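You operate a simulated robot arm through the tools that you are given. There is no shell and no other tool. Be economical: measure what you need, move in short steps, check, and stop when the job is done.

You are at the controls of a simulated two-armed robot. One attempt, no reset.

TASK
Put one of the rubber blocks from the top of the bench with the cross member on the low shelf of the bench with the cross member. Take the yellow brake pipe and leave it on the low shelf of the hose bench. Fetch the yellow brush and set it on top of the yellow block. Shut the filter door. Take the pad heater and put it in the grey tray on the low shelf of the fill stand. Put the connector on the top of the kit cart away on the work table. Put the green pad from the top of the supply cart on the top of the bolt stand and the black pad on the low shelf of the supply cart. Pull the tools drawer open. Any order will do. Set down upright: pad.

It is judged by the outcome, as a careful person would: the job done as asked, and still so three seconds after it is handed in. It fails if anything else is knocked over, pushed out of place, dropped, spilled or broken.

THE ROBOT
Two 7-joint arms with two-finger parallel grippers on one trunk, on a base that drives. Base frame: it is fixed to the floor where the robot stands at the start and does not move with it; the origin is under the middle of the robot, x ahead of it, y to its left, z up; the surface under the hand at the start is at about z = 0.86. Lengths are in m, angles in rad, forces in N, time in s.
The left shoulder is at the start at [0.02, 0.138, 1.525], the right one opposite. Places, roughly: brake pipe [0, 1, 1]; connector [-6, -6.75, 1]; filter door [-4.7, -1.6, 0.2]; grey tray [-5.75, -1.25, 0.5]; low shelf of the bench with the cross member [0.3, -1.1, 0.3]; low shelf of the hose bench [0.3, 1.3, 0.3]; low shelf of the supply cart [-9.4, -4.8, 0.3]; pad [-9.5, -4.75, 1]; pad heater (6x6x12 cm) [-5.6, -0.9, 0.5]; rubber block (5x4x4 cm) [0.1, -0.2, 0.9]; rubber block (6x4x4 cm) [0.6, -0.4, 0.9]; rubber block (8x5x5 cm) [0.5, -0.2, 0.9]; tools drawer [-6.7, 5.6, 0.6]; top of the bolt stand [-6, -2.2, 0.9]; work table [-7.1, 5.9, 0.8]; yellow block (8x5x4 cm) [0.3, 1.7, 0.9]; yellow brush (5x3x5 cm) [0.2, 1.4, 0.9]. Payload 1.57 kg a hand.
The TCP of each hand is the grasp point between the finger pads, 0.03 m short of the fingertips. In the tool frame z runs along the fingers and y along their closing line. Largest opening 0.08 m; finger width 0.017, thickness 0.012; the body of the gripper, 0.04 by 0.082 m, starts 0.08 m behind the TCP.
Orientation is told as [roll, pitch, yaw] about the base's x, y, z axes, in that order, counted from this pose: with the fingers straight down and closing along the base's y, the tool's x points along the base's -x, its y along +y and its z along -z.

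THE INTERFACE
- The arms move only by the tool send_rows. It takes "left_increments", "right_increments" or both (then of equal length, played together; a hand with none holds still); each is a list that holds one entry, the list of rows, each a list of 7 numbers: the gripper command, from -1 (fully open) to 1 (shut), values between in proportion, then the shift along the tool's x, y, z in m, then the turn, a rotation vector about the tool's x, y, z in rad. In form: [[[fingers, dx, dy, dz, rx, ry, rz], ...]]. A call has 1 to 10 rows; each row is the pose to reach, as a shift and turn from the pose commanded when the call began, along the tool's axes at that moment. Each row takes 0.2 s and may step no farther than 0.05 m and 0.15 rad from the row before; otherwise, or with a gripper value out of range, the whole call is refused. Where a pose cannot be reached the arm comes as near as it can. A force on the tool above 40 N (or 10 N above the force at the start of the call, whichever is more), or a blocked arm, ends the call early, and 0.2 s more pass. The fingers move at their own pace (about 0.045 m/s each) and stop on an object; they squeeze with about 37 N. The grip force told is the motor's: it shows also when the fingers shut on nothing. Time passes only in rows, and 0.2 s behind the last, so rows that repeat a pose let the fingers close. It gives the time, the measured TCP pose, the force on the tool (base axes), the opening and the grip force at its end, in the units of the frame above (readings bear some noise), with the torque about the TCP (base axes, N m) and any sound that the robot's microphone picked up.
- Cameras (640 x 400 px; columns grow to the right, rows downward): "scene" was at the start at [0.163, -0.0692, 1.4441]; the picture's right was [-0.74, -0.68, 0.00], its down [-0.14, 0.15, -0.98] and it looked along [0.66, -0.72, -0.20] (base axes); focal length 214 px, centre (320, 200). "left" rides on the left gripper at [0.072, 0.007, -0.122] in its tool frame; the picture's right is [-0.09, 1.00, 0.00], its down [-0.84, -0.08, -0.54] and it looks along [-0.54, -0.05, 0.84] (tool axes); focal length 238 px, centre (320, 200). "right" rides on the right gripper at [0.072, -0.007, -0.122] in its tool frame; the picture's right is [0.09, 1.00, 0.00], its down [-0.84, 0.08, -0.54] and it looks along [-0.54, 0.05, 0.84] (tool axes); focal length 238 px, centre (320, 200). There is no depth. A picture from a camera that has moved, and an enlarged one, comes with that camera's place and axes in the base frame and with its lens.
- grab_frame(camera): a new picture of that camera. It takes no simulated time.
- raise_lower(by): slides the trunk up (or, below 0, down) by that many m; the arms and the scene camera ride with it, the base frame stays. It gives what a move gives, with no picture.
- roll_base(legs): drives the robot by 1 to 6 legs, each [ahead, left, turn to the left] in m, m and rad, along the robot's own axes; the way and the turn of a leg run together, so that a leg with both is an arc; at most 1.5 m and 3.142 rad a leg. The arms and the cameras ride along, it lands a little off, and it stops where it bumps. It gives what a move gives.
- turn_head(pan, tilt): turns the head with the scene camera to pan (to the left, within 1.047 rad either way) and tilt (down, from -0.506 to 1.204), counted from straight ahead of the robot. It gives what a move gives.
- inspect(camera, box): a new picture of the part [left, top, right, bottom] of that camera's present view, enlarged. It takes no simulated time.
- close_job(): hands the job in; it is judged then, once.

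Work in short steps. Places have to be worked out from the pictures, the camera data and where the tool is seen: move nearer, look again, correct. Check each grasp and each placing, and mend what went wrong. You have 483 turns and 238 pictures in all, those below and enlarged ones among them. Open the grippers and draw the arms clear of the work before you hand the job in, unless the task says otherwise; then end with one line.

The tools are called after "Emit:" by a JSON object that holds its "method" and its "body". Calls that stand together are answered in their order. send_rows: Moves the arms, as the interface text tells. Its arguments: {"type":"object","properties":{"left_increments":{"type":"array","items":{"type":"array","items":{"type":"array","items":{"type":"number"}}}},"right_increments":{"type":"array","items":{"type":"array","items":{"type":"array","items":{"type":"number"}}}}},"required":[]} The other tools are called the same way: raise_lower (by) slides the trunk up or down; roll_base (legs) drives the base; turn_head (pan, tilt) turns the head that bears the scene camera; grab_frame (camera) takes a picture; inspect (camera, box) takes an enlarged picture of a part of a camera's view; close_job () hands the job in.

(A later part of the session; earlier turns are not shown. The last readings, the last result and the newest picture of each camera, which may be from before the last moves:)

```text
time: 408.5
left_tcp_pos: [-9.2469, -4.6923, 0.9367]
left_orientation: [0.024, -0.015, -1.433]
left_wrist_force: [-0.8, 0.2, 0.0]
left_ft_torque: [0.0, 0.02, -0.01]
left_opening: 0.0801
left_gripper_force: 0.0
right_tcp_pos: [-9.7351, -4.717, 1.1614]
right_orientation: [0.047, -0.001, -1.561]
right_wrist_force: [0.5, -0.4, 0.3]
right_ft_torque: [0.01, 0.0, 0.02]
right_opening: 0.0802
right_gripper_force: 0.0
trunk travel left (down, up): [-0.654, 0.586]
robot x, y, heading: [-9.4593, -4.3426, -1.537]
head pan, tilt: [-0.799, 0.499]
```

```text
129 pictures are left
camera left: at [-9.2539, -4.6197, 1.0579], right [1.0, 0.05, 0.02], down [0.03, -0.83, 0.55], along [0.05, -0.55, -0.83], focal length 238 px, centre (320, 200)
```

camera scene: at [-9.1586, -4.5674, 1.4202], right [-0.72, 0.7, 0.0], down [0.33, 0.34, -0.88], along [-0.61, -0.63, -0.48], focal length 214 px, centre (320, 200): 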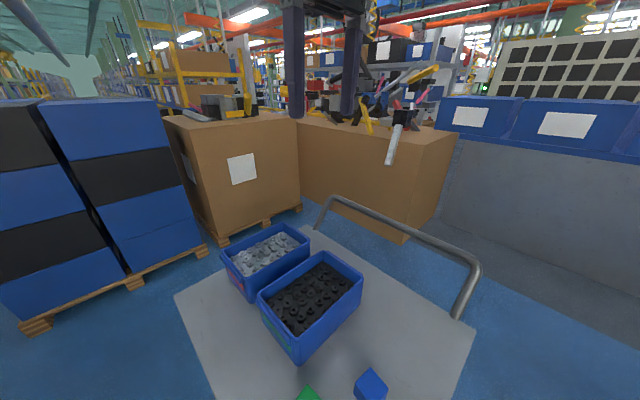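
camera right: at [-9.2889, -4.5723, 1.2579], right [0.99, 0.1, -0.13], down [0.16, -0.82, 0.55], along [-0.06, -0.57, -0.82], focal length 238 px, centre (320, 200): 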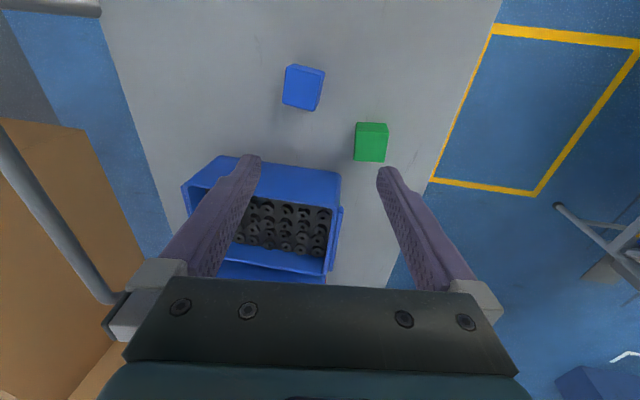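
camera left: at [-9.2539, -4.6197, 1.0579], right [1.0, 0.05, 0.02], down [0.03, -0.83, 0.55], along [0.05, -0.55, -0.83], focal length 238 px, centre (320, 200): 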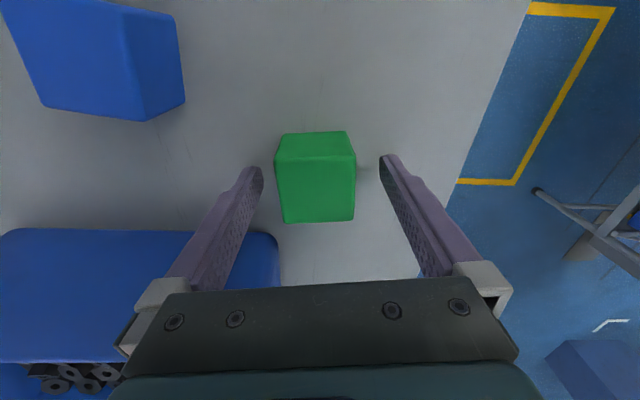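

The green pad is well between the fingers. I close and lift with the left arm.

Emit:
{"method": "send_rows", "body": {"left_increments": [[[1, 0, 0, 0, 0, 0, 0], [1, 0, 0, 0, 0, 0, 0], [1, 0, 0, 0, 0, 0, 0], [1, 0, 0, 0, 0, 0, 0], [1, 0, 0, -0.04, 0, 0, 0], [1, 0, 0, -0.08, 0, 0, 0], [1, 0, 0, -0.12, 0, 0, 0], [1, 0, 0, -0.12, 0, 0, 0]]]}}

Emit:
{"method": "raise_lower", "body": {"by": 0.3}}

Emit:
{"method": "grab_frame", "body": {"camera": "left"}}

```text
time: 410.3
left_tcp_pos: [-9.2517, -4.6904, 1.0567]
left_orientation: [0.023, -0.013, -1.43]
left_wrist_force: [-0.6, -0.2, -1.5]
left_ft_torque: [-0.01, 0.0, 0.0]
left_opening: 0.0433
left_gripper_force: 36.7
right_tcp_pos: [-9.7345, -4.7169, 1.161]
right_orientation: [0.048, -0.001, -1.563]
right_wrist_force: [-1.2, 0.2, -1.0]
right_ft_torque: [-0.01, -0.04, 0.01]
right_opening: 0.0799
right_gripper_force: 0.0
trunk travel left (down, up): [-0.654, 0.586]
robot x, y, heading: [-9.4628, -4.3435, -1.54]
head pan, tilt: [-0.799, 0.499]
```

```text
time: 413.3
left_tcp_pos: [-9.2518, -4.6902, 1.3569]
left_orientation: [0.021, -0.013, -1.432]
left_wrist_force: [0.4, -0.8, -0.9]
left_ft_torque: [0.0, 0.02, 0.01]
left_opening: 0.0435
left_gripper_force: 36.9
right_tcp_pos: [-9.7346, -4.7187, 1.4619]
right_orientation: [0.048, -0.001, -1.562]
right_wrist_force: [0.4, -0.4, -1.0]
right_ft_torque: [-0.02, -0.01, 0.0]
right_opening: 0.0802
right_gripper_force: 0.1
trunk travel left (down, up): [-0.954, 0.286]
robot x, y, heading: [-9.462, -4.3417, -1.54]
head pan, tilt: [-0.799, 0.499]
```

```text
128 pictures are left
camera left: at [-9.2573, -4.6169, 1.4777], right [1.0, 0.05, 0.02], down [0.03, -0.83, 0.55], along [0.04, -0.55, -0.83], focal length 238 px, centre (320, 200)
```

left: 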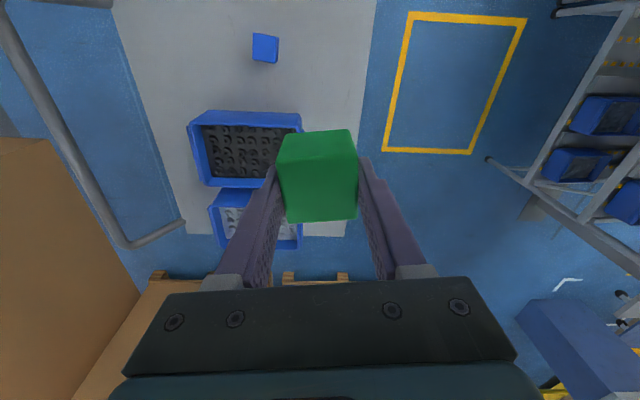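

The green pad is held. I raise to the top, back up to y ≈ −2.45, turn to face +x and fly to the bolt stand's west side.

Emit:
{"method": "raise_lower", "body": {"by": 0.28}}

Emit:
{"method": "roll_base", "body": {"legs": [[-1.0, 0, 0], [-0.9, 0, 0], [0, 0, 1.54]]}}

Emit:
{"method": "turn_head", "body": {"pan": 0, "tilt": 0.4}}

Emit:
{"method": "grab_frame", "body": {"camera": "scene"}}

```text
time: 416.1
left_tcp_pos: [-9.2504, -4.6901, 1.6368]
left_orientation: [0.023, -0.015, -1.432]
left_wrist_force: [0.0, 0.4, -0.9]
left_ft_torque: [-0.02, 0.01, 0.04]
left_opening: 0.0434
left_gripper_force: 37.3
right_tcp_pos: [-9.735, -4.7186, 1.7414]
right_orientation: [0.047, 0.0, -1.562]
right_wrist_force: [-0.7, -0.2, -0.8]
right_ft_torque: [0.01, 0.03, 0.01]
right_opening: 0.0802
right_gripper_force: 0.0
trunk travel left (down, up): [-1.234, 0.006]
robot x, y, heading: [-9.4642, -4.3426, -1.54]
head pan, tilt: [-0.799, 0.499]
```

```text
time: 429.5
left_tcp_pos: [-9.1857, -2.2236, 1.6363]
left_orientation: [0.022, -0.014, 0.114]
left_wrist_force: [0.7, 0.1, -1.9]
left_ft_torque: [0.0, -0.02, 0.02]
left_opening: 0.0434
left_gripper_force: 37.0
right_tcp_pos: [-9.1701, -2.7083, 1.7417]
right_orientation: [0.046, -0.001, -0.016]
right_wrist_force: [0.2, 0.1, 0.1]
right_ft_torque: [0.0, -0.03, 0.01]
right_opening: 0.0801
right_gripper_force: 0.0
trunk travel left (down, up): [-1.234, 0.006]
robot x, y, heading: [-9.5374, -2.4249, 0.003]
head pan, tilt: [-0.799, 0.499]
```

```text
time: 430.6
left_tcp_pos: [-9.185, -2.225, 1.6363]
left_orientation: [0.02, -0.014, 0.113]
left_wrist_force: [0.0, -0.3, -0.9]
left_ft_torque: [-0.03, 0.01, 0.01]
left_opening: 0.0436
left_gripper_force: 37.1
right_tcp_pos: [-9.1686, -2.7084, 1.7412]
right_orientation: [0.047, 0.0, -0.015]
right_wrist_force: [0.1, -0.2, 0.3]
right_ft_torque: [0.0, -0.02, 0.0]
right_opening: 0.0798
right_gripper_force: 0.0
trunk travel left (down, up): [-1.234, 0.006]
robot x, y, heading: [-9.5387, -2.4277, 0.005]
head pan, tilt: [0.0, 0.4]
```

```text
127 pictures are left
camera scene: at [-9.3456, -2.4257, 1.7593], right [0.0, -1.0, 0.0], down [-0.39, 0.0, -0.92], along [0.92, 0.0, -0.39], focal length 214 px, centre (320, 200)
```

scene: 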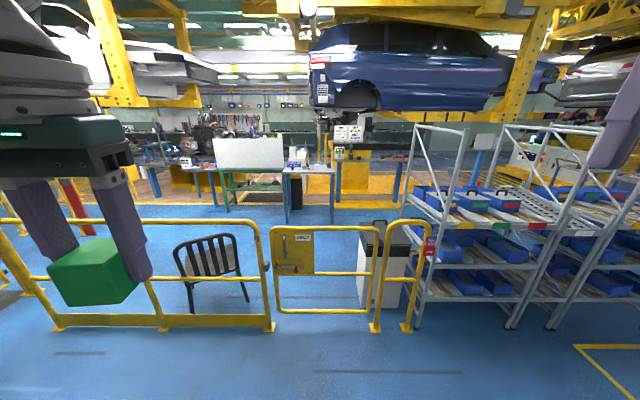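

The way is clear (fence below). I fly ahead to the bolt stand.

Emit:
{"method": "roll_base", "body": {"legs": [[1.4, 0.1, 0], [1.3, 0.05, 0]]}}

Emit:
{"method": "turn_head", "body": {"pan": 0, "tilt": 0.85}}

Emit:
{"method": "grab_frame", "body": {"camera": "scene"}}

```text
time: 443.6
left_tcp_pos: [-6.5026, -2.0581, 1.6371]
left_orientation: [0.02, -0.015, 0.106]
left_wrist_force: [-1.0, -0.1, -1.0]
left_ft_torque: [0.0, 0.02, 0.0]
left_opening: 0.0435
left_gripper_force: 37.1
right_tcp_pos: [-6.4894, -2.5425, 1.7417]
right_orientation: [0.049, 0.001, -0.022]
right_wrist_force: [0.2, 1.1, -0.1]
right_ft_torque: [0.0, -0.03, 0.01]
right_opening: 0.0802
right_gripper_force: 0.0
trunk travel left (down, up): [-1.234, 0.006]
robot x, y, heading: [-6.8595, -2.2585, 0.001]
head pan, tilt: [0.0, 0.4]
```

```text
time: 444.5
left_tcp_pos: [-6.504, -2.057, 1.6374]
left_orientation: [0.022, -0.014, 0.107]
left_wrist_force: [-0.1, 0.1, 0.0]
left_ft_torque: [-0.01, -0.02, -0.02]
left_opening: 0.0435
left_gripper_force: 36.6
right_tcp_pos: [-6.4896, -2.5424, 1.7424]
right_orientation: [0.047, 0.0, -0.025]
right_wrist_force: [0.4, -0.2, 0.7]
right_ft_torque: [0.0, -0.01, -0.02]
right_opening: 0.0801
right_gripper_force: 0.0
trunk travel left (down, up): [-1.234, 0.006]
robot x, y, heading: [-6.8624, -2.2568, -0.003]
head pan, tilt: [0.0, 0.85]
```

```text
126 pictures are left
camera scene: at [-6.6795, -2.2586, 1.7203], right [0.0, -1.0, 0.0], down [-0.75, 0.0, -0.66], along [0.66, 0.0, -0.75], focal length 214 px, centre (320, 200)
```

scene: 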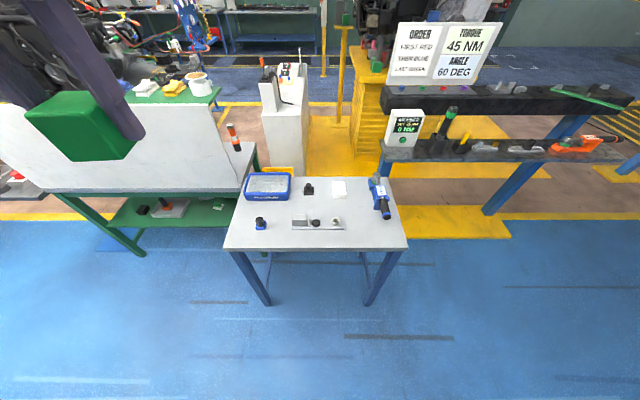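

Free spot on the bolt stand: about (−6.14, −2.46). I drive so that the left hand is over it.

Emit:
{"method": "roll_base", "body": {"legs": [[0.363, -0.4, 0]]}}

Emit:
{"method": "raise_lower", "body": {"by": -0.4}}

Emit:
{"method": "grab_frame", "body": {"camera": "left"}}

Emit:
{"method": "grab_frame", "body": {"camera": "scene"}}

```text
time: 447.7
left_tcp_pos: [-6.1343, -2.4556, 1.6371]
left_orientation: [0.021, -0.015, 0.099]
left_wrist_force: [0.1, 0.0, -1.0]
left_ft_torque: [0.04, 0.04, -0.02]
left_opening: 0.0434
left_gripper_force: 36.9
right_tcp_pos: [-6.1262, -2.9399, 1.7405]
right_orientation: [0.047, -0.001, -0.032]
right_wrist_force: [0.3, 0.5, -1.0]
right_ft_torque: [0.03, -0.01, -0.01]
right_opening: 0.08
right_gripper_force: 0.2
trunk travel left (down, up): [-1.234, 0.006]
robot x, y, heading: [-6.4904, -2.653, -0.01]
head pan, tilt: [0.0, 0.85]
```

```text
time: 451.5
left_tcp_pos: [-6.135, -2.4552, 1.238]
left_orientation: [0.022, -0.013, 0.097]
left_wrist_force: [0.0, 0.4, -0.9]
left_ft_torque: [0.02, 0.0, -0.01]
left_opening: 0.0436
left_gripper_force: 36.4
right_tcp_pos: [-6.1267, -2.9397, 1.3417]
right_orientation: [0.047, 0.0, -0.031]
right_wrist_force: [-0.2, -0.4, 0.3]
right_ft_torque: [-0.01, 0.03, 0.01]
right_opening: 0.0802
right_gripper_force: 0.0
trunk travel left (down, up): [-0.834, 0.406]
robot x, y, heading: [-6.4924, -2.6528, -0.011]
head pan, tilt: [0.0, 0.85]
```

```text
125 pictures are left
camera left: at [-6.2086, -2.4589, 1.3577], right [-0.01, 1.0, 0.02], down [0.83, -0.01, 0.55], along [0.55, 0.02, -0.83], focal length 238 px, centre (320, 200)
```

left: 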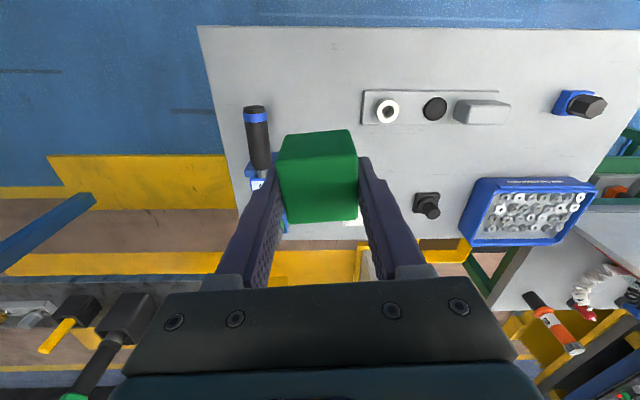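

```text
124 pictures are left
camera scene: at [-6.313, -2.6542, 1.3203], right [-0.01, -1.0, 0.0], down [-0.75, 0.01, -0.66], along [0.66, -0.01, -0.75], focal length 214 px, centre (320, 200)
```

scene: 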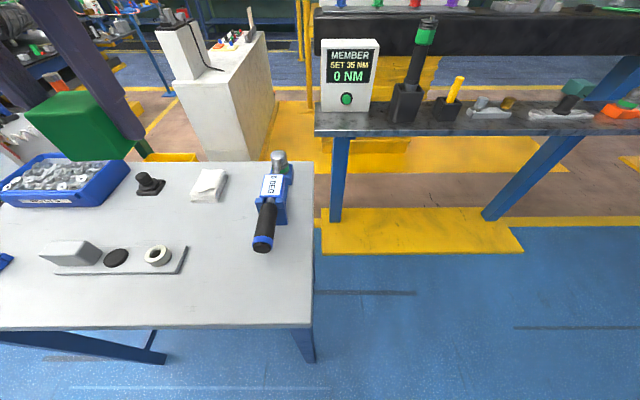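

The spot is clear between the tray of three parts and the torque gun. I lower 0.3, then feel for the table.

Emit:
{"method": "raise_lower", "body": {"by": -0.29}}

Emit:
{"method": "inspect", "body": {"camera": "scene", "box": [40, 100, 320, 275]}}

```text
time: 454.4
left_tcp_pos: [-6.1354, -2.4548, 0.9466]
left_orientation: [0.024, -0.014, 0.097]
left_wrist_force: [0.5, -0.1, -0.6]
left_ft_torque: [-0.02, 0.03, 0.01]
left_opening: 0.0438
left_gripper_force: 37.6
right_tcp_pos: [-6.1261, -2.9393, 1.0521]
right_orientation: [0.046, -0.002, -0.032]
right_wrist_force: [0.4, 1.0, -0.4]
right_ft_torque: [-0.01, 0.03, -0.03]
right_opening: 0.0801
right_gripper_force: 0.0
trunk travel left (down, up): [-0.544, 0.696]
robot x, y, heading: [-6.4909, -2.6506, -0.012]
head pan, tilt: [0.0, 0.85]
```

```text
2.29 times, centred on (180, 188) of scene
camera zoom: at [-6.313, -2.6542, 1.0303], right [-0.01, -1.0, 0.0], down [-0.75, 0.01, -0.66], along [0.66, -0.01, -0.75], focal length 490 px, centre (640, 229)
```

zoom: 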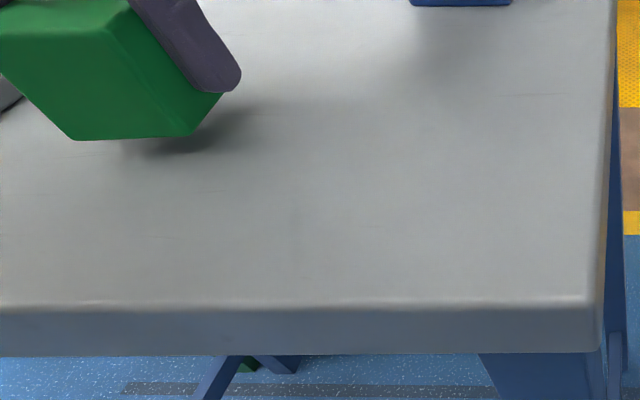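

A few cm remain. I step down gently.

Emit:
{"method": "send_rows", "body": {"left_increments": [[[1, 0, 0, 0.006, 0, 0, 0], [1, 0, 0, 0.012, 0, 0, 0], [1, 0, 0, 0.018, 0, 0, 0], [1, 0, 0, 0.023, 0, 0, 0], [1, 0, 0, 0.023, 0, 0, 0]]]}}

Emit:
{"method": "inspect", "body": {"camera": "scene", "box": [0, 60, 240, 210]}}

```text
time: 455.1
left_tcp_pos: [-6.1353, -2.4538, 0.9377]
left_orientation: [0.018, -0.017, 0.094]
left_wrist_force: [-6.1, 1.6, 14.8]
left_ft_torque: [-0.29, 0.38, -0.14]
left_opening: 0.0435
left_gripper_force: 37.0
right_tcp_pos: [-6.1271, -2.939, 1.0501]
right_orientation: [0.048, 0.001, -0.031]
right_wrist_force: [0.7, 0.5, 0.3]
right_ft_torque: [-0.02, 0.0, -0.02]
right_opening: 0.08
right_gripper_force: 0.2
trunk travel left (down, up): [-0.544, 0.696]
robot x, y, heading: [-6.4908, -2.6513, -0.004]
head pan, tilt: [0.0, 0.85]
stopped in row 3 (left hand): the force on the tool passed its limit at 47 N (the readings are from after the stop); the commanded pose is now the measured one
```

```text
2.67 times, centred on (120, 135) of scene
camera zoom: at [-6.3136, -2.6532, 1.0303], right [-0.01, -1.0, 0.0], down [-0.75, 0.01, -0.66], along [0.66, -0.01, -0.75], focal length 572 px, centre (853, 373)
```

zoom: 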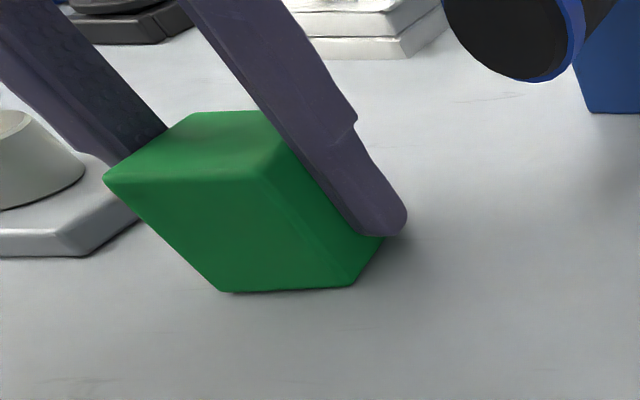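

Contact (table ≈ 0.90). I open only partly, because the tray of three is near the left finger, and lift straight up.

Emit:
{"method": "send_rows", "body": {"left_increments": [[[0.3, 0, 0, -0.002, 0, 0, 0], [-0.1, 0, 0, -0.002, 0, 0, 0], [-0.4, 0, 0, -0.002, 0, 0, 0], [-0.4, 0, 0, -0.002, 0, 0, 0], [-0.4, 0, 0, -0.03, 0, 0, 0], [-0.4, 0, 0, -0.07, 0, 0, 0], [-0.4, 0, 0, -0.11, 0, 0, 0], [-0.4, 0, 0, -0.11, 0, 0, 0]]]}}

Emit:
{"method": "grab_frame", "body": {"camera": "left"}}

```text
time: 456.9
left_tcp_pos: [-6.1365, -2.459, 1.0459]
left_orientation: [0.014, -0.016, 0.095]
left_wrist_force: [0.2, 0.1, 0.4]
left_ft_torque: [0.02, 0.01, 0.01]
left_opening: 0.0561
left_gripper_force: 0.1
right_tcp_pos: [-6.1272, -2.9405, 1.0511]
right_orientation: [0.047, 0.0, -0.031]
right_wrist_force: [0.7, 0.1, -0.1]
right_ft_torque: [0.01, 0.0, -0.02]
right_opening: 0.0801
right_gripper_force: 0.0
trunk travel left (down, up): [-0.544, 0.696]
robot x, y, heading: [-6.4927, -2.6482, -0.011]
head pan, tilt: [0.0, 0.85]
```

```text
121 pictures are left
camera left: at [-6.2106, -2.4623, 1.1663], right [0.0, 1.0, 0.02], down [0.83, -0.01, 0.55], along [0.55, 0.02, -0.83], focal length 238 px, centre (320, 200)
```

left: 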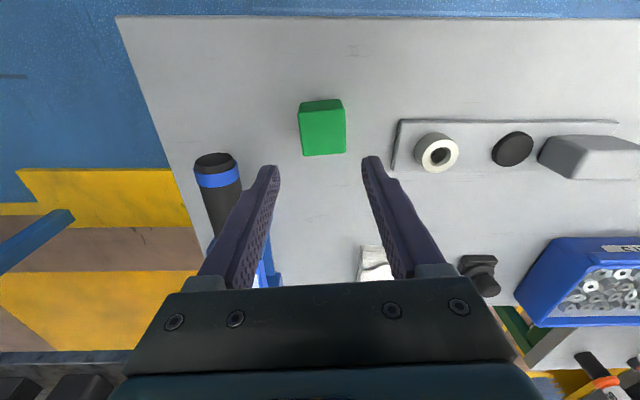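

The green pad stands on the bolt stand. Next is the connector at about (−6, −6.75). I rise to the top, back off a little and look toward −y.

Emit:
{"method": "raise_lower", "body": {"by": 0.4}}

Emit:
{"method": "raise_lower", "body": {"by": 0.29}}

Emit:
{"method": "roll_base", "body": {"legs": [[-0.2, 0, 0], [0, 0, -1.2]]}}

Emit:
{"method": "turn_head", "body": {"pan": -0.3, "tilt": 0.3}}

Emit:
{"method": "grab_frame", "body": {"camera": "scene"}}

```text
time: 460.8
left_tcp_pos: [-6.137, -2.459, 1.4451]
left_orientation: [0.016, -0.017, 0.096]
left_wrist_force: [-0.2, -0.5, 0.0]
left_ft_torque: [0.0, 0.03, 0.0]
left_opening: 0.0559
left_gripper_force: 0.1
right_tcp_pos: [-6.1274, -2.94, 1.4504]
right_orientation: [0.046, 0.001, -0.031]
right_wrist_force: [0.3, -0.2, 0.6]
right_ft_torque: [0.04, -0.05, 0.0]
right_opening: 0.0798
right_gripper_force: 0.1
trunk travel left (down, up): [-0.944, 0.296]
robot x, y, heading: [-6.495, -2.6513, -0.013]
head pan, tilt: [0.0, 0.85]
```

```text
time: 463.7
left_tcp_pos: [-6.136, -2.4598, 1.7353]
left_orientation: [0.017, -0.019, 0.096]
left_wrist_force: [-0.1, -0.1, 0.5]
left_ft_torque: [-0.03, 0.0, 0.03]
left_opening: 0.0561
left_gripper_force: 0.1
right_tcp_pos: [-6.1259, -2.9393, 1.7423]
right_orientation: [0.048, 0.001, -0.032]
right_wrist_force: [-0.6, 0.6, 0.5]
right_ft_torque: [0.0, -0.01, 0.02]
right_opening: 0.08
right_gripper_force: 0.0
trunk travel left (down, up): [-1.234, 0.006]
robot x, y, heading: [-6.4934, -2.65, -0.009]
head pan, tilt: [0.0, 0.85]
```

```text
time: 468.3
left_tcp_pos: [-6.3906, -2.9169, 1.7349]
left_orientation: [0.015, -0.019, -1.122]
left_wrist_force: [-0.3, -0.6, 0.2]
left_ft_torque: [0.01, 0.0, -0.01]
left_opening: 0.0561
left_gripper_force: 0.0
right_tcp_pos: [-6.8364, -3.0927, 1.7414]
right_orientation: [0.046, -0.001, -1.249]
right_wrist_force: [0.1, 0.6, 0.3]
right_ft_torque: [0.03, -0.01, -0.01]
right_opening: 0.0801
right_gripper_force: 0.1
trunk travel left (down, up): [-1.234, 0.006]
robot x, y, heading: [-6.6922, -2.6471, -1.231]
head pan, tilt: [0.0, 0.85]
```

```text
time: 469.3
left_tcp_pos: [-6.3913, -2.9169, 1.7358]
left_orientation: [0.016, -0.017, -1.123]
left_wrist_force: [-0.3, -0.1, -1.1]
left_ft_torque: [-0.01, 0.06, -0.01]
left_opening: 0.056
left_gripper_force: 0.1
right_tcp_pos: [-6.8365, -3.0924, 1.7413]
right_orientation: [0.046, -0.001, -1.25]
right_wrist_force: [-0.2, 1.0, 0.4]
right_ft_torque: [-0.02, 0.0, -0.02]
right_opening: 0.08
right_gripper_force: 0.0
trunk travel left (down, up): [-1.234, 0.006]
robot x, y, heading: [-6.6913, -2.6537, -1.226]
head pan, tilt: [-0.3, 0.3]
```

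```text
120 pictures are left
camera scene: at [-6.655, -2.8384, 1.7685], right [-1.0, -0.04, 0.0], down [-0.01, 0.3, -0.95], along [0.04, -0.95, -0.3], focal length 214 px, centre (320, 200)
```

scene: 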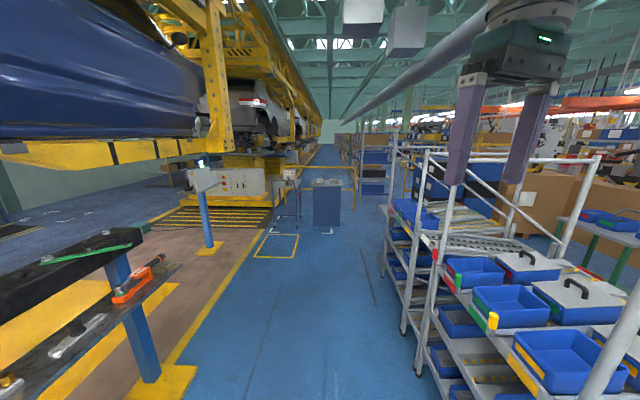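

The aisle toward −y is open; the kit cart is near (290,185) in the picture. I face −y and drive about 3 m.

Emit:
{"method": "roll_base", "body": {"legs": [[0, 0, -0.345], [1.5, 0.1, 0], [1.3, 0.15, 0]]}}

Emit:
{"method": "turn_head", "body": {"pan": 0.2, "tilt": 0.6}}

Emit:
{"method": "grab_frame", "body": {"camera": "scene"}}

```text
refused: leg 2 is longer than a leg can be; nothing moved
```

```text
time: 470.2
left_tcp_pos: [-6.3901, -2.9159, 1.7351]
left_orientation: [0.015, -0.018, -1.122]
left_wrist_force: [0.3, 0.2, 0.4]
left_ft_torque: [-0.01, 0.0, 0.02]
left_opening: 0.056
left_gripper_force: 0.1
right_tcp_pos: [-6.836, -3.093, 1.7412]
right_orientation: [0.048, 0.001, -1.249]
right_wrist_force: [0.0, 0.5, 0.0]
right_ft_torque: [0.01, -0.01, 0.02]
right_opening: 0.0802
right_gripper_force: 0.0
trunk travel left (down, up): [-1.234, 0.006]
robot x, y, heading: [-6.6946, -2.6491, -1.224]
head pan, tilt: [0.201, 0.6]
```

```text
119 pictures are left
camera scene: at [-6.6134, -2.8208, 1.7412], right [-0.86, -0.52, 0.0], down [-0.29, 0.48, -0.83], along [0.43, -0.71, -0.56], focal length 214 px, centre (320, 200)
```

scene: 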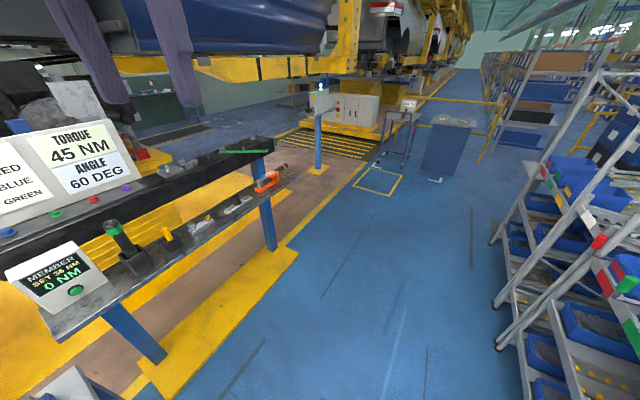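

Leg too long by a hair; I split it.

Emit:
{"method": "roll_base", "body": {"legs": [[0, 0, -0.345], [1.4, 0.1, 0], [1.35, 0.15, 0]]}}

Emit:
{"method": "grab_frame", "body": {"camera": "scene"}}

```text
time: 484.6
left_tcp_pos: [-6.3322, -5.7435, 1.7346]
left_orientation: [0.016, -0.014, -1.495]
left_wrist_force: [0.2, 0.4, -0.5]
left_ft_torque: [0.02, 0.0, -0.03]
left_opening: 0.0559
left_gripper_force: 0.0
right_tcp_pos: [-6.8125, -5.7441, 1.7411]
right_orientation: [0.046, -0.001, -1.622]
right_wrist_force: [-1.3, -1.2, 0.0]
right_ft_torque: [-0.02, 0.0, -0.01]
right_opening: 0.08
right_gripper_force: 0.1
trunk travel left (down, up): [-1.234, 0.006]
robot x, y, heading: [-6.5191, -5.3827, -1.593]
head pan, tilt: [0.201, 0.6]
```

```text
118 pictures are left
camera scene: at [-6.5053, -5.5726, 1.7411], right [-0.99, -0.17, 0.0], down [-0.1, 0.56, -0.83], along [0.14, -0.81, -0.56], focal length 214 px, centre (320, 200)
```

scene: 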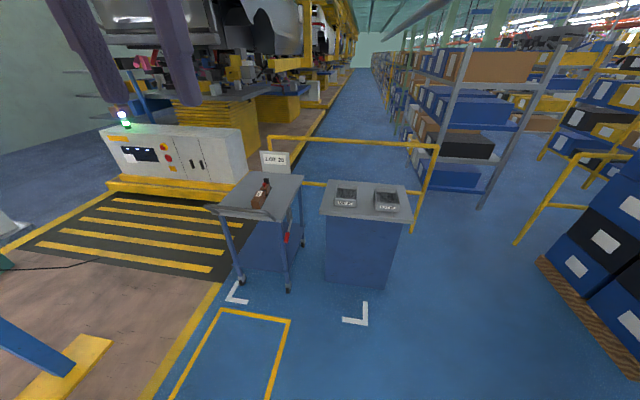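

Emit:
{"method": "inspect", "body": {"camera": "scene", "box": [200, 145, 360, 245]}}

```text
4.00 times, centred on (280, 195) of scene
camera zoom: at [-6.5053, -5.5726, 1.7411], right [-0.99, -0.17, 0.0], down [-0.1, 0.56, -0.83], along [0.14, -0.81, -0.56], focal length 858 px, centre (480, 220)
```

zoom: 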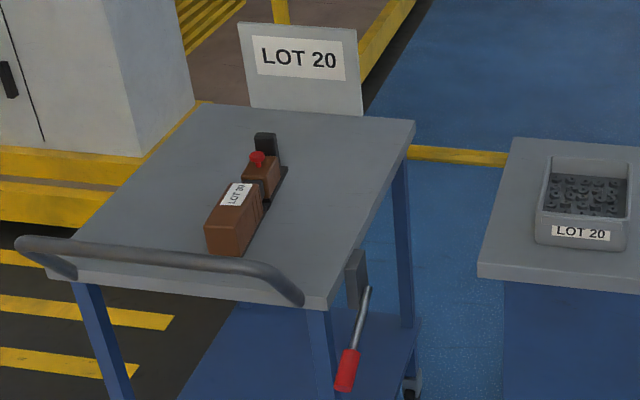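

The connector is a long brown part on the kit cart, near (−5.89, −6.7), lying along y. I bring the left hand over it.

Emit:
{"method": "roll_base", "body": {"legs": [[0.94, 0.46, 0]]}}

Emit:
{"method": "raise_lower", "body": {"by": -0.3}}

Emit:
{"method": "grab_frame", "body": {"camera": "left"}}

Emit:
{"method": "turn_head", "body": {"pan": 0.3, "tilt": 0.9}}

Emit:
{"method": "grab_frame", "body": {"camera": "scene"}}

```text
time: 490.0
left_tcp_pos: [-5.9052, -6.6887, 1.7356]
left_orientation: [0.015, -0.015, -1.505]
left_wrist_force: [0.0, 0.1, 0.4]
left_ft_torque: [0.0, 0.03, 0.02]
left_opening: 0.056
left_gripper_force: 0.1
right_tcp_pos: [-6.3852, -6.6866, 1.7409]
right_orientation: [0.047, 0.001, -1.633]
right_wrist_force: [-0.2, -0.7, 0.0]
right_ft_torque: [-0.03, 0.03, 0.01]
right_opening: 0.0803
right_gripper_force: 0.1
trunk travel left (down, up): [-1.234, 0.006]
robot x, y, heading: [-6.0844, -6.3293, -1.611]
head pan, tilt: [0.201, 0.6]
```

```text
time: 493.0
left_tcp_pos: [-5.9044, -6.6898, 1.4353]
left_orientation: [0.015, -0.015, -1.506]
left_wrist_force: [0.2, -0.8, 0.3]
left_ft_torque: [0.02, 0.04, -0.01]
left_opening: 0.056
left_gripper_force: 0.0
right_tcp_pos: [-6.385, -6.6855, 1.4422]
right_orientation: [0.046, -0.001, -1.632]
right_wrist_force: [-0.6, 0.7, 0.6]
right_ft_torque: [0.0, 0.02, -0.04]
right_opening: 0.0798
right_gripper_force: 0.0
trunk travel left (down, up): [-0.934, 0.306]
robot x, y, heading: [-6.0894, -6.3289, -1.612]
head pan, tilt: [0.201, 0.6]
```

```text
116 pictures are left
camera left: at [-5.9054, -6.616, 1.556], right [1.0, -0.03, 0.02], down [-0.03, -0.83, 0.55], along [0.0, -0.55, -0.83], focal length 238 px, centre (320, 200)
```

left: 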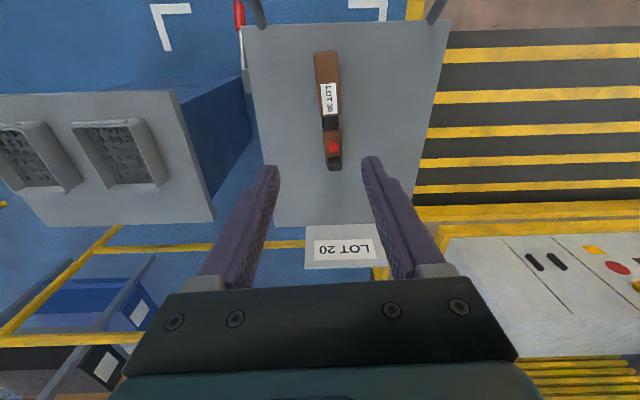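

```text
time: 493.8
left_tcp_pos: [-5.9042, -6.6894, 1.4353]
left_orientation: [0.015, -0.016, -1.505]
left_wrist_force: [0.0, -0.2, 0.5]
left_ft_torque: [-0.02, -0.03, -0.02]
left_opening: 0.0561
left_gripper_force: 0.1
right_tcp_pos: [-6.3852, -6.6848, 1.4419]
right_orientation: [0.048, 0.0, -1.632]
right_wrist_force: [-1.1, 0.1, 1.5]
right_ft_torque: [0.0, -0.03, 0.0]
right_opening: 0.0802
right_gripper_force: 0.1
trunk travel left (down, up): [-0.934, 0.306]
robot x, y, heading: [-6.0848, -6.328, -1.61]
head pan, tilt: [0.3, 0.901]
```

```text
115 pictures are left
camera scene: at [-6.0713, -6.5023, 1.4164], right [-0.97, -0.26, 0.0], down [-0.2, 0.76, -0.62], along [0.16, -0.6, -0.78], focal length 214 px, centre (320, 200)
```

scene: 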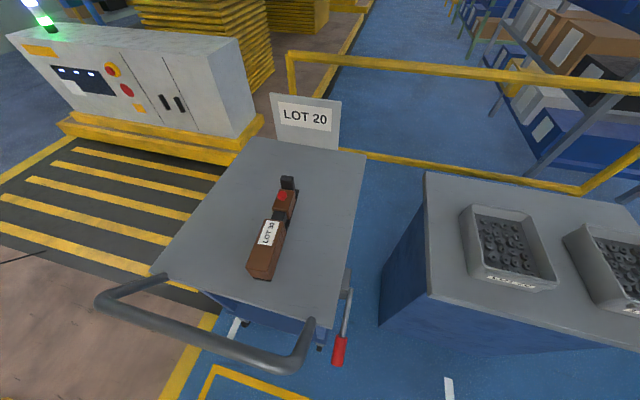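

Measured: connector axis from (−5.881, −6.64) to (−5.859, −6.925), main body 6 cm wide. I will grasp at about (−5.875, −6.72). I shift and lower 0.33.

Emit:
{"method": "roll_base", "body": {"legs": [[0.03, 0.03, 0]]}}

Emit:
{"method": "raise_lower", "body": {"by": -0.33}}

Emit:
{"method": "send_rows", "body": {"left_increments": [[[-1, 0, 0, 0, 0, 0, 0], [-1, 0, 0, 0, 0, 0, 0]]]}}

Emit:
{"method": "grab_frame", "body": {"camera": "left"}}

Emit:
{"method": "grab_frame", "body": {"camera": "scene"}}

```text
time: 494.7
left_tcp_pos: [-5.8768, -6.7201, 1.4348]
left_orientation: [0.014, -0.015, -1.504]
left_wrist_force: [-0.9, -0.2, 0.1]
left_ft_torque: [0.02, -0.01, -0.05]
left_opening: 0.0558
left_gripper_force: 0.1
right_tcp_pos: [-6.3571, -6.7155, 1.4417]
right_orientation: [0.048, 0.0, -1.633]
right_wrist_force: [0.7, 0.8, 1.3]
right_ft_torque: [0.01, -0.01, 0.0]
right_opening: 0.0801
right_gripper_force: 0.1
trunk travel left (down, up): [-0.934, 0.306]
robot x, y, heading: [-6.0591, -6.3601, -1.608]
head pan, tilt: [0.3, 0.901]
```

```text
time: 497.9
left_tcp_pos: [-5.8761, -6.7205, 1.1041]
left_orientation: [0.015, -0.017, -1.506]
left_wrist_force: [-0.4, -0.3, -0.5]
left_ft_torque: [0.0, -0.01, 0.02]
left_opening: 0.0559
left_gripper_force: 0.2
right_tcp_pos: [-6.3577, -6.7162, 1.1126]
right_orientation: [0.048, -0.001, -1.633]
right_wrist_force: [-0.1, -0.9, -0.4]
right_ft_torque: [0.0, 0.01, 0.01]
right_opening: 0.0799
right_gripper_force: 0.1
trunk travel left (down, up): [-0.604, 0.636]
robot x, y, heading: [-6.06, -6.3597, -1.612]
head pan, tilt: [0.3, 0.901]
```

```text
time: 498.5
left_tcp_pos: [-5.8769, -6.721, 1.1059]
left_orientation: [0.016, -0.017, -1.505]
left_wrist_force: [-0.5, -0.3, -0.4]
left_ft_torque: [-0.03, -0.02, 0.0]
left_opening: 0.0801
left_gripper_force: 0.0
right_tcp_pos: [-6.3574, -6.7171, 1.112]
right_orientation: [0.046, -0.001, -1.631]
right_wrist_force: [0.0, -0.6, -0.5]
right_ft_torque: [0.0, -0.01, -0.01]
right_opening: 0.08
right_gripper_force: 0.1
trunk travel left (down, up): [-0.604, 0.636]
robot x, y, heading: [-6.0585, -6.3635, -1.61]
head pan, tilt: [0.3, 0.901]
```

```text
114 pictures are left
camera left: at [-5.8773, -6.6471, 1.2259], right [1.0, -0.03, 0.02], down [-0.03, -0.83, 0.55], along [0.0, -0.55, -0.83], focal length 238 px, centre (320, 200)
```

left: 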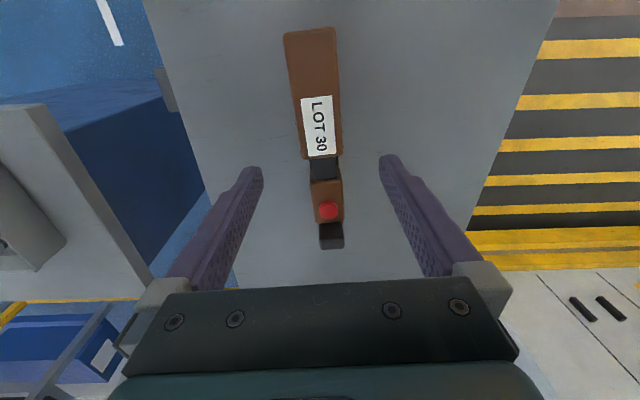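

```text
113 pictures are left
camera scene: at [-6.0432, -6.5334, 1.0864], right [-0.97, -0.26, 0.0], down [-0.2, 0.76, -0.62], along [0.16, -0.6, -0.78], focal length 214 px, centre (320, 200)
```

scene: 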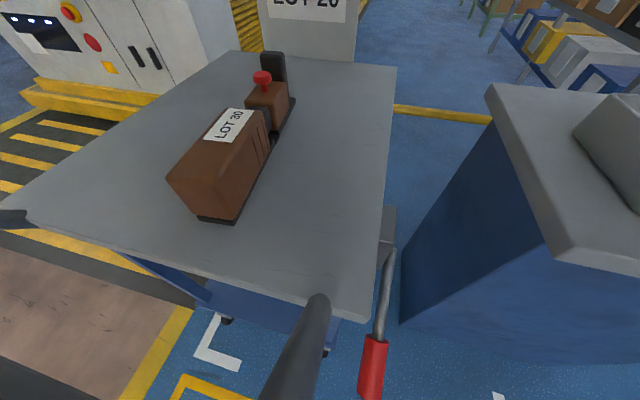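

The main body spans y −6.635…−6.767; the hand is centred at −6.721. I descend with the left arm to TCP ≈ 0.91.

Emit:
{"method": "send_rows", "body": {"left_increments": [[[-1, 0, 0, 0.04, 0, 0, 0], [-1, 0, 0, 0.08, 0, 0, 0], [-1, 0, 0, 0.12, 0, 0, 0], [-1, 0, 0, 0.15, 0, 0, 0], [-1, 0, 0, 0.17, 0, 0, 0], [-1, 0, 0, 0.17, 0, 0, 0]]]}}

Emit:
{"method": "grab_frame", "body": {"camera": "left"}}

Emit:
{"method": "grab_frame", "body": {"camera": "scene"}}

```text
time: 499.9
left_tcp_pos: [-5.8721, -6.7218, 0.9362]
left_orientation: [0.015, -0.016, -1.505]
left_wrist_force: [-0.9, 0.9, -0.3]
left_ft_torque: [0.02, 0.0, 0.06]
left_opening: 0.08
left_gripper_force: 0.0
right_tcp_pos: [-6.3577, -6.7156, 1.1116]
right_orientation: [0.048, -0.001, -1.632]
right_wrist_force: [0.4, -0.4, 0.0]
right_ft_torque: [0.01, -0.02, 0.01]
right_opening: 0.0801
right_gripper_force: 0.0
trunk travel left (down, up): [-0.604, 0.636]
robot x, y, heading: [-6.0591, -6.3592, -1.616]
head pan, tilt: [0.3, 0.901]
```

```text
112 pictures are left
camera left: at [-5.873, -6.649, 1.056], right [1.0, -0.03, 0.02], down [-0.03, -0.83, 0.55], along [0.0, -0.55, -0.83], focal length 238 px, centre (320, 200)
```

left: 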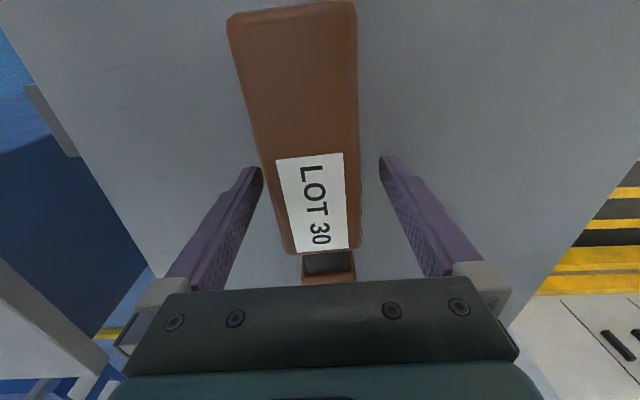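

```text
111 pictures are left
camera scene: at [-6.0432, -6.5334, 1.0864], right [-0.97, -0.26, 0.0], down [-0.2, 0.76, -0.62], along [0.16, -0.6, -0.78], focal length 214 px, centre (320, 200)
```

scene: 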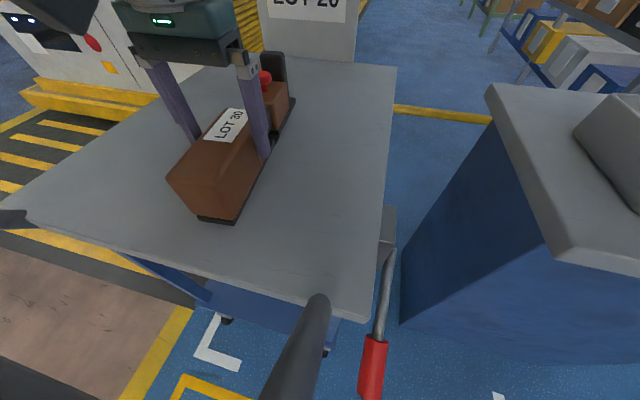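

The fingers straddle the body. I lower another 1.5 cm, centre by 4 mm and close.

Emit:
{"method": "send_rows", "body": {"left_increments": [[[-1, 0, -0.004, 0.01, 0, 0, 0], [-1, 0, -0.004, 0.016, 0, 0, 0], [1, 0, -0.004, 0.016, 0, 0, 0], [1, 0, -0.004, 0.016, 0, 0, 0], [1, 0, -0.004, 0.016, 0, 0, 0], [1, 0, -0.004, 0.016, 0, 0, 0]]]}}

```text
time: 501.3
left_tcp_pos: [-5.8772, -6.7239, 0.9188]
left_orientation: [0.015, -0.016, -1.505]
left_wrist_force: [0.5, -0.1, 0.3]
left_ft_torque: [-0.1, 0.03, 0.04]
left_opening: 0.0558
left_gripper_force: 36.8
right_tcp_pos: [-6.357, -6.7176, 1.1123]
right_orientation: [0.048, -0.001, -1.632]
right_wrist_force: [0.7, 0.2, 0.4]
right_ft_torque: [-0.02, -0.01, 0.03]
right_opening: 0.0802
right_gripper_force: 0.1
trunk travel left (down, up): [-0.604, 0.636]
robot x, y, heading: [-6.0564, -6.3595, -1.609]
head pan, tilt: [0.3, 0.901]
```

Gripped at 0.056. I lift with the trunk and check how the connector hangs.

Emit:
{"method": "raise_lower", "body": {"by": 0.12}}

Emit:
{"method": "grab_frame", "body": {"camera": "scene"}}

Emit:
{"method": "grab_frame", "body": {"camera": "left"}}

```text
time: 502.8
left_tcp_pos: [-5.8779, -6.7233, 1.0383]
left_orientation: [0.015, -0.015, -1.505]
left_wrist_force: [0.5, 0.5, -3.3]
left_ft_torque: [0.1, 0.0, 0.01]
left_opening: 0.0559
left_gripper_force: 37.1
right_tcp_pos: [-6.3581, -6.7158, 1.2306]
right_orientation: [0.046, 0.0, -1.632]
right_wrist_force: [-0.1, -0.8, 0.0]
right_ft_torque: [-0.01, 0.0, -0.06]
right_opening: 0.0799
right_gripper_force: 0.0
trunk travel left (down, up): [-0.724, 0.516]
robot x, y, heading: [-6.0599, -6.364, -1.607]
head pan, tilt: [0.3, 0.901]
```

```text
110 pictures are left
camera scene: at [-6.0433, -6.5332, 1.2063], right [-0.97, -0.26, 0.0], down [-0.2, 0.76, -0.62], along [0.16, -0.6, -0.78], focal length 214 px, centre (320, 200)
```

scene: 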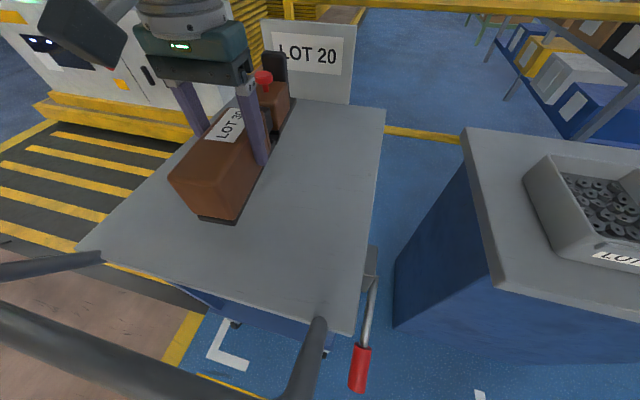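

```text
109 pictures are left
camera left: at [-5.8783, -6.6497, 1.1601], right [1.0, -0.03, 0.02], down [-0.03, -0.83, 0.55], along [0.0, -0.55, -0.83], focal length 238 px, centre (320, 200)
```

left: 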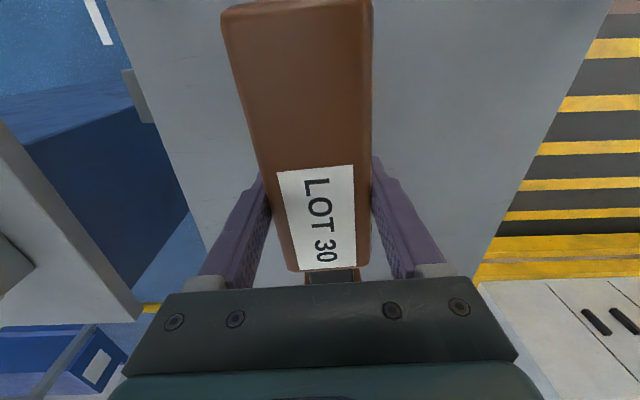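

The connector is held level. I raise to the top and drive back up the aisle to y ≈ −2.7, then turn to look toward +y.

Emit:
{"method": "raise_lower", "body": {"by": 0.4}}

Emit:
{"method": "send_rows", "body": {"left_increments": [[[1, 0, 0, -0.03, 0, 0, 0], [1, 0, 0, -0.06, 0, 0, 0], [1, 0, 0, -0.08, 0, 0, 0]]]}}

Emit:
{"method": "raise_lower", "body": {"by": 0.11}}

Emit:
{"method": "roll_base", "body": {"legs": [[-1.0, -0.55, 0], [-1.4, 0, 0], [-1.3, 0, 0], [0, 0, 1.57], [0, 0, 1.57]]}}

Emit:
{"method": "turn_head", "body": {"pan": 0.0, "tilt": 0.3}}

Emit:
{"method": "grab_frame", "body": {"camera": "scene"}}

```text
time: 506.7
left_tcp_pos: [-5.878, -6.7229, 1.4386]
left_orientation: [0.016, -0.016, -1.504]
left_wrist_force: [-0.5, -0.5, -3.6]
left_ft_torque: [0.08, -0.01, -0.01]
left_opening: 0.0557
left_gripper_force: 36.7
right_tcp_pos: [-6.3571, -6.7167, 1.6306]
right_orientation: [0.048, 0.0, -1.633]
right_wrist_force: [0.0, 0.5, 0.1]
right_ft_torque: [0.02, -0.01, -0.03]
right_opening: 0.0798
right_gripper_force: 0.0
trunk travel left (down, up): [-1.124, 0.116]
robot x, y, heading: [-6.0592, -6.3588, -1.609]
head pan, tilt: [0.3, 0.901]
```

```text
time: 507.5
left_tcp_pos: [-5.8789, -6.7212, 1.5188]
left_orientation: [0.015, -0.015, -1.505]
left_wrist_force: [0.0, 0.1, -3.2]
left_ft_torque: [0.1, 0.03, 0.02]
left_opening: 0.0559
left_gripper_force: 36.9
right_tcp_pos: [-6.3579, -6.7169, 1.6313]
right_orientation: [0.046, 0.0, -1.631]
right_wrist_force: [0.2, 0.2, -0.3]
right_ft_torque: [-0.02, -0.02, 0.0]
right_opening: 0.0801
right_gripper_force: 0.1
trunk travel left (down, up): [-1.124, 0.116]
robot x, y, heading: [-6.061, -6.3624, -1.609]
head pan, tilt: [0.3, 0.901]
```

```text
time: 508.9
left_tcp_pos: [-5.8775, -6.721, 1.6287]
left_orientation: [0.016, -0.015, -1.503]
left_wrist_force: [0.4, 0.5, -3.1]
left_ft_torque: [0.12, -0.01, 0.03]
left_opening: 0.0559
left_gripper_force: 36.6
right_tcp_pos: [-6.3573, -6.7162, 1.7416]
right_orientation: [0.047, 0.0, -1.631]
right_wrist_force: [-0.6, -0.6, -0.9]
right_ft_torque: [0.02, -0.03, 0.0]
right_opening: 0.08
right_gripper_force: 0.2
trunk travel left (down, up): [-1.234, 0.006]
robot x, y, heading: [-6.0565, -6.3628, -1.608]
head pan, tilt: [0.3, 0.901]
```

```text
time: 535.4
left_tcp_pos: [-6.7788, -2.2672, 1.6283]
left_orientation: [0.017, -0.016, 1.71]
left_wrist_force: [1.0, -0.5, -3.3]
left_ft_torque: [-0.09, -0.05, 0.03]
left_opening: 0.0557
left_gripper_force: 36.6
right_tcp_pos: [-6.3008, -2.2355, 1.7428]
right_orientation: [0.047, 0.0, 1.583]
right_wrist_force: [0.3, 1.2, -0.5]
right_ft_torque: [-0.04, 0.0, -0.02]
right_opening: 0.0798
right_gripper_force: 0.1
trunk travel left (down, up): [-1.234, 0.006]
robot x, y, heading: [-6.5702, -2.614, 1.61]
head pan, tilt: [0.3, 0.901]
```

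```text
time: 536.4
left_tcp_pos: [-6.7786, -2.2679, 1.6286]
left_orientation: [0.017, -0.014, 1.71]
left_wrist_force: [-0.3, 0.4, -3.8]
left_ft_torque: [-0.1, -0.06, 0.0]
left_opening: 0.0558
left_gripper_force: 37.2
right_tcp_pos: [-6.2999, -2.2354, 1.7422]
right_orientation: [0.048, -0.002, 1.584]
right_wrist_force: [-1.0, 0.5, 0.0]
right_ft_torque: [0.01, 0.02, -0.01]
right_opening: 0.0801
right_gripper_force: 0.1
trunk travel left (down, up): [-1.234, 0.006]
robot x, y, heading: [-6.5716, -2.6154, 1.61]
head pan, tilt: [0.0, 0.3]
```

```text
108 pictures are left
camera scene: at [-6.5783, -2.4206, 1.7685], right [1.0, 0.04, 0.0], down [0.01, -0.3, -0.95], along [-0.03, 0.95, -0.3], focal length 214 px, centre (320, 200)
```

scene: 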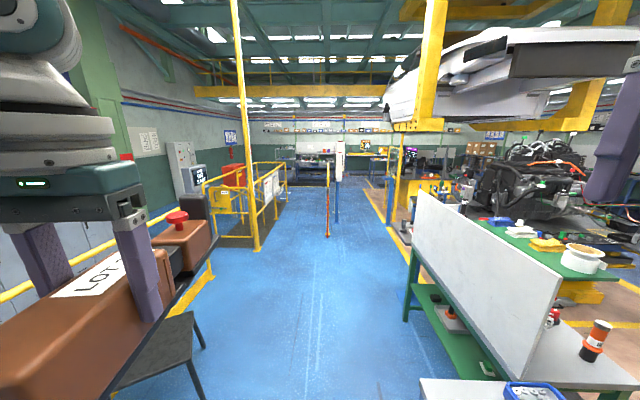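

An aisle runs toward +y; there are some thin posts in it. I zoom in to judge them.

Emit:
{"method": "inspect", "body": {"camera": "scene", "box": [230, 110, 430, 250]}}

```text
2.86 times, centred on (330, 180) of scene
camera zoom: at [-6.5783, -2.4206, 1.7685], right [1.0, 0.04, 0.0], down [0.01, -0.3, -0.95], along [-0.03, 0.95, -0.3], focal length 613 px, centre (291, 257)
```

zoom: 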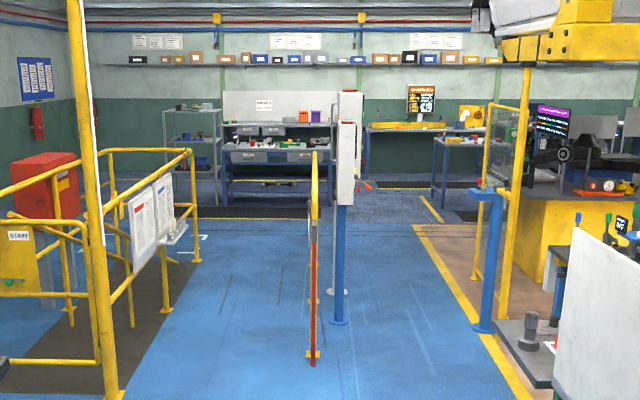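

The work table with drawers is at the far wall. I fly along the lane between the fence (x ≈ −7.7) and the railing (x ≈ −6.5).

Emit:
{"method": "roll_base", "body": {"legs": [[1.4, 0.22, 0], [1.45, 0, 0], [1.45, 0, 0]]}}

Emit:
{"method": "grab_frame", "body": {"camera": "scene"}}

```text
time: 557.0
left_tcp_pos: [-7.195, 2.0041, 1.6281]
left_orientation: [0.016, -0.015, 1.734]
left_wrist_force: [0.1, -0.9, -2.8]
left_ft_torque: [-0.12, -0.02, 0.01]
left_opening: 0.0558
left_gripper_force: 36.8
right_tcp_pos: [-6.7176, 2.0448, 1.74]
right_orientation: [0.047, 0.0, 1.606]
right_wrist_force: [0.1, 0.2, -0.3]
right_ft_torque: [0.04, 0.03, -0.01]
right_opening: 0.0801
right_gripper_force: 0.1
trunk travel left (down, up): [-1.234, 0.006]
robot x, y, heading: [-6.9771, 1.6626, 1.628]
head pan, tilt: [0.0, 0.3]
```

```text
106 pictures are left
camera scene: at [-6.9909, 1.8543, 1.7686], right [1.0, 0.06, 0.0], down [0.02, -0.3, -0.96], along [-0.05, 0.95, -0.3], focal length 214 px, centre (320, 200)
```

scene: 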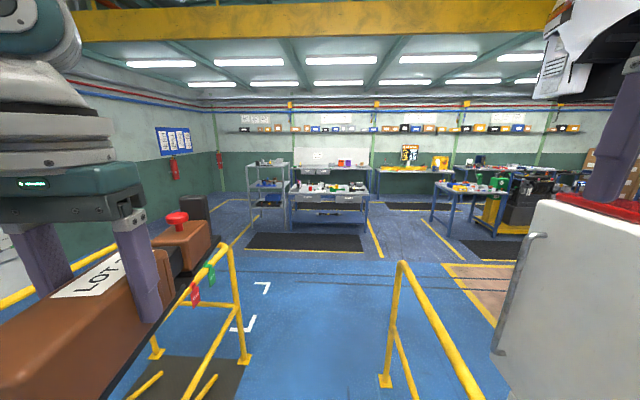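

Clear ahead. I continue to y ≈ 4.3.

Emit:
{"method": "roll_base", "body": {"legs": [[1.4, 0, 0], [1.2, -0.05, -0.055]]}}

Emit:
{"method": "turn_head", "body": {"pan": 0.0, "tilt": 0.6}}

Emit:
{"method": "grab_frame", "body": {"camera": "scene"}}

Emit:
{"method": "inspect", "body": {"camera": "scene", "box": [200, 110, 440, 260]}}

```text
time: 569.7
left_tcp_pos: [-7.2656, 4.6185, 1.6278]
left_orientation: [0.016, -0.016, 1.671]
left_wrist_force: [-0.1, 0.4, -2.8]
left_ft_torque: [-0.12, 0.03, 0.01]
left_opening: 0.0557
left_gripper_force: 37.1
right_tcp_pos: [-6.7865, 4.6292, 1.7415]
right_orientation: [0.047, -0.001, 1.543]
right_wrist_force: [-1.6, 0.0, 0.2]
right_ft_torque: [-0.02, 0.02, 0.01]
right_opening: 0.0801
right_gripper_force: 0.0
trunk travel left (down, up): [-1.234, 0.006]
robot x, y, heading: [-7.0691, 4.2638, 1.566]
head pan, tilt: [0.0, 0.3]
```

```text
time: 570.5
left_tcp_pos: [-7.2649, 4.6182, 1.6292]
left_orientation: [0.017, -0.015, 1.672]
left_wrist_force: [0.6, -0.2, -3.1]
left_ft_torque: [-0.14, -0.01, 0.02]
left_opening: 0.0559
left_gripper_force: 36.9
right_tcp_pos: [-6.7872, 4.6293, 1.7407]
right_orientation: [0.047, 0.001, 1.543]
right_wrist_force: [0.4, -0.2, -0.4]
right_ft_torque: [0.0, -0.01, 0.01]
right_opening: 0.0798
right_gripper_force: 0.1
trunk travel left (down, up): [-1.234, 0.006]
robot x, y, heading: [-7.0734, 4.2661, 1.571]
head pan, tilt: [0.0, 0.6]
```

```text
105 pictures are left
camera scene: at [-7.0714, 4.4515, 1.7411], right [1.0, 0.0, 0.0], down [0.0, -0.56, -0.83], along [0.0, 0.83, -0.56], focal length 214 px, centre (320, 200)
```

scene: 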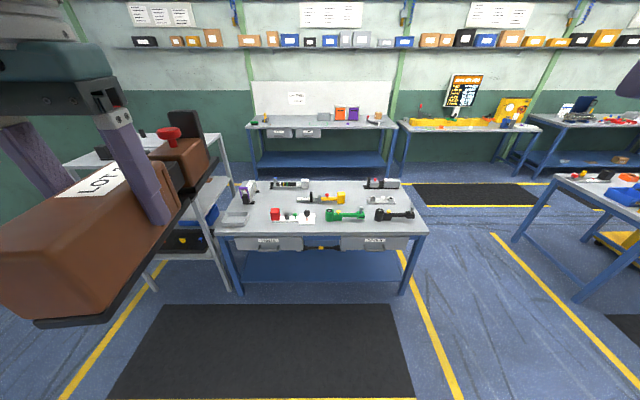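

```text
2.67 times, centred on (320, 185) of scene
camera zoom: at [-7.0714, 4.4515, 1.7411], right [1.0, 0.0, 0.0], down [0.0, -0.56, -0.83], along [0.0, 0.83, -0.56], focal length 572 px, centre (320, 240)
```

zoom: 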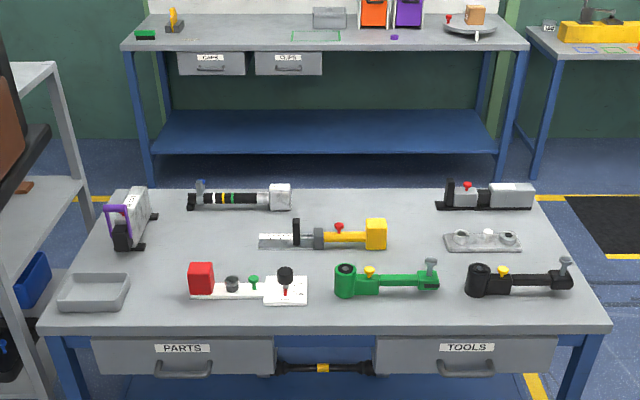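

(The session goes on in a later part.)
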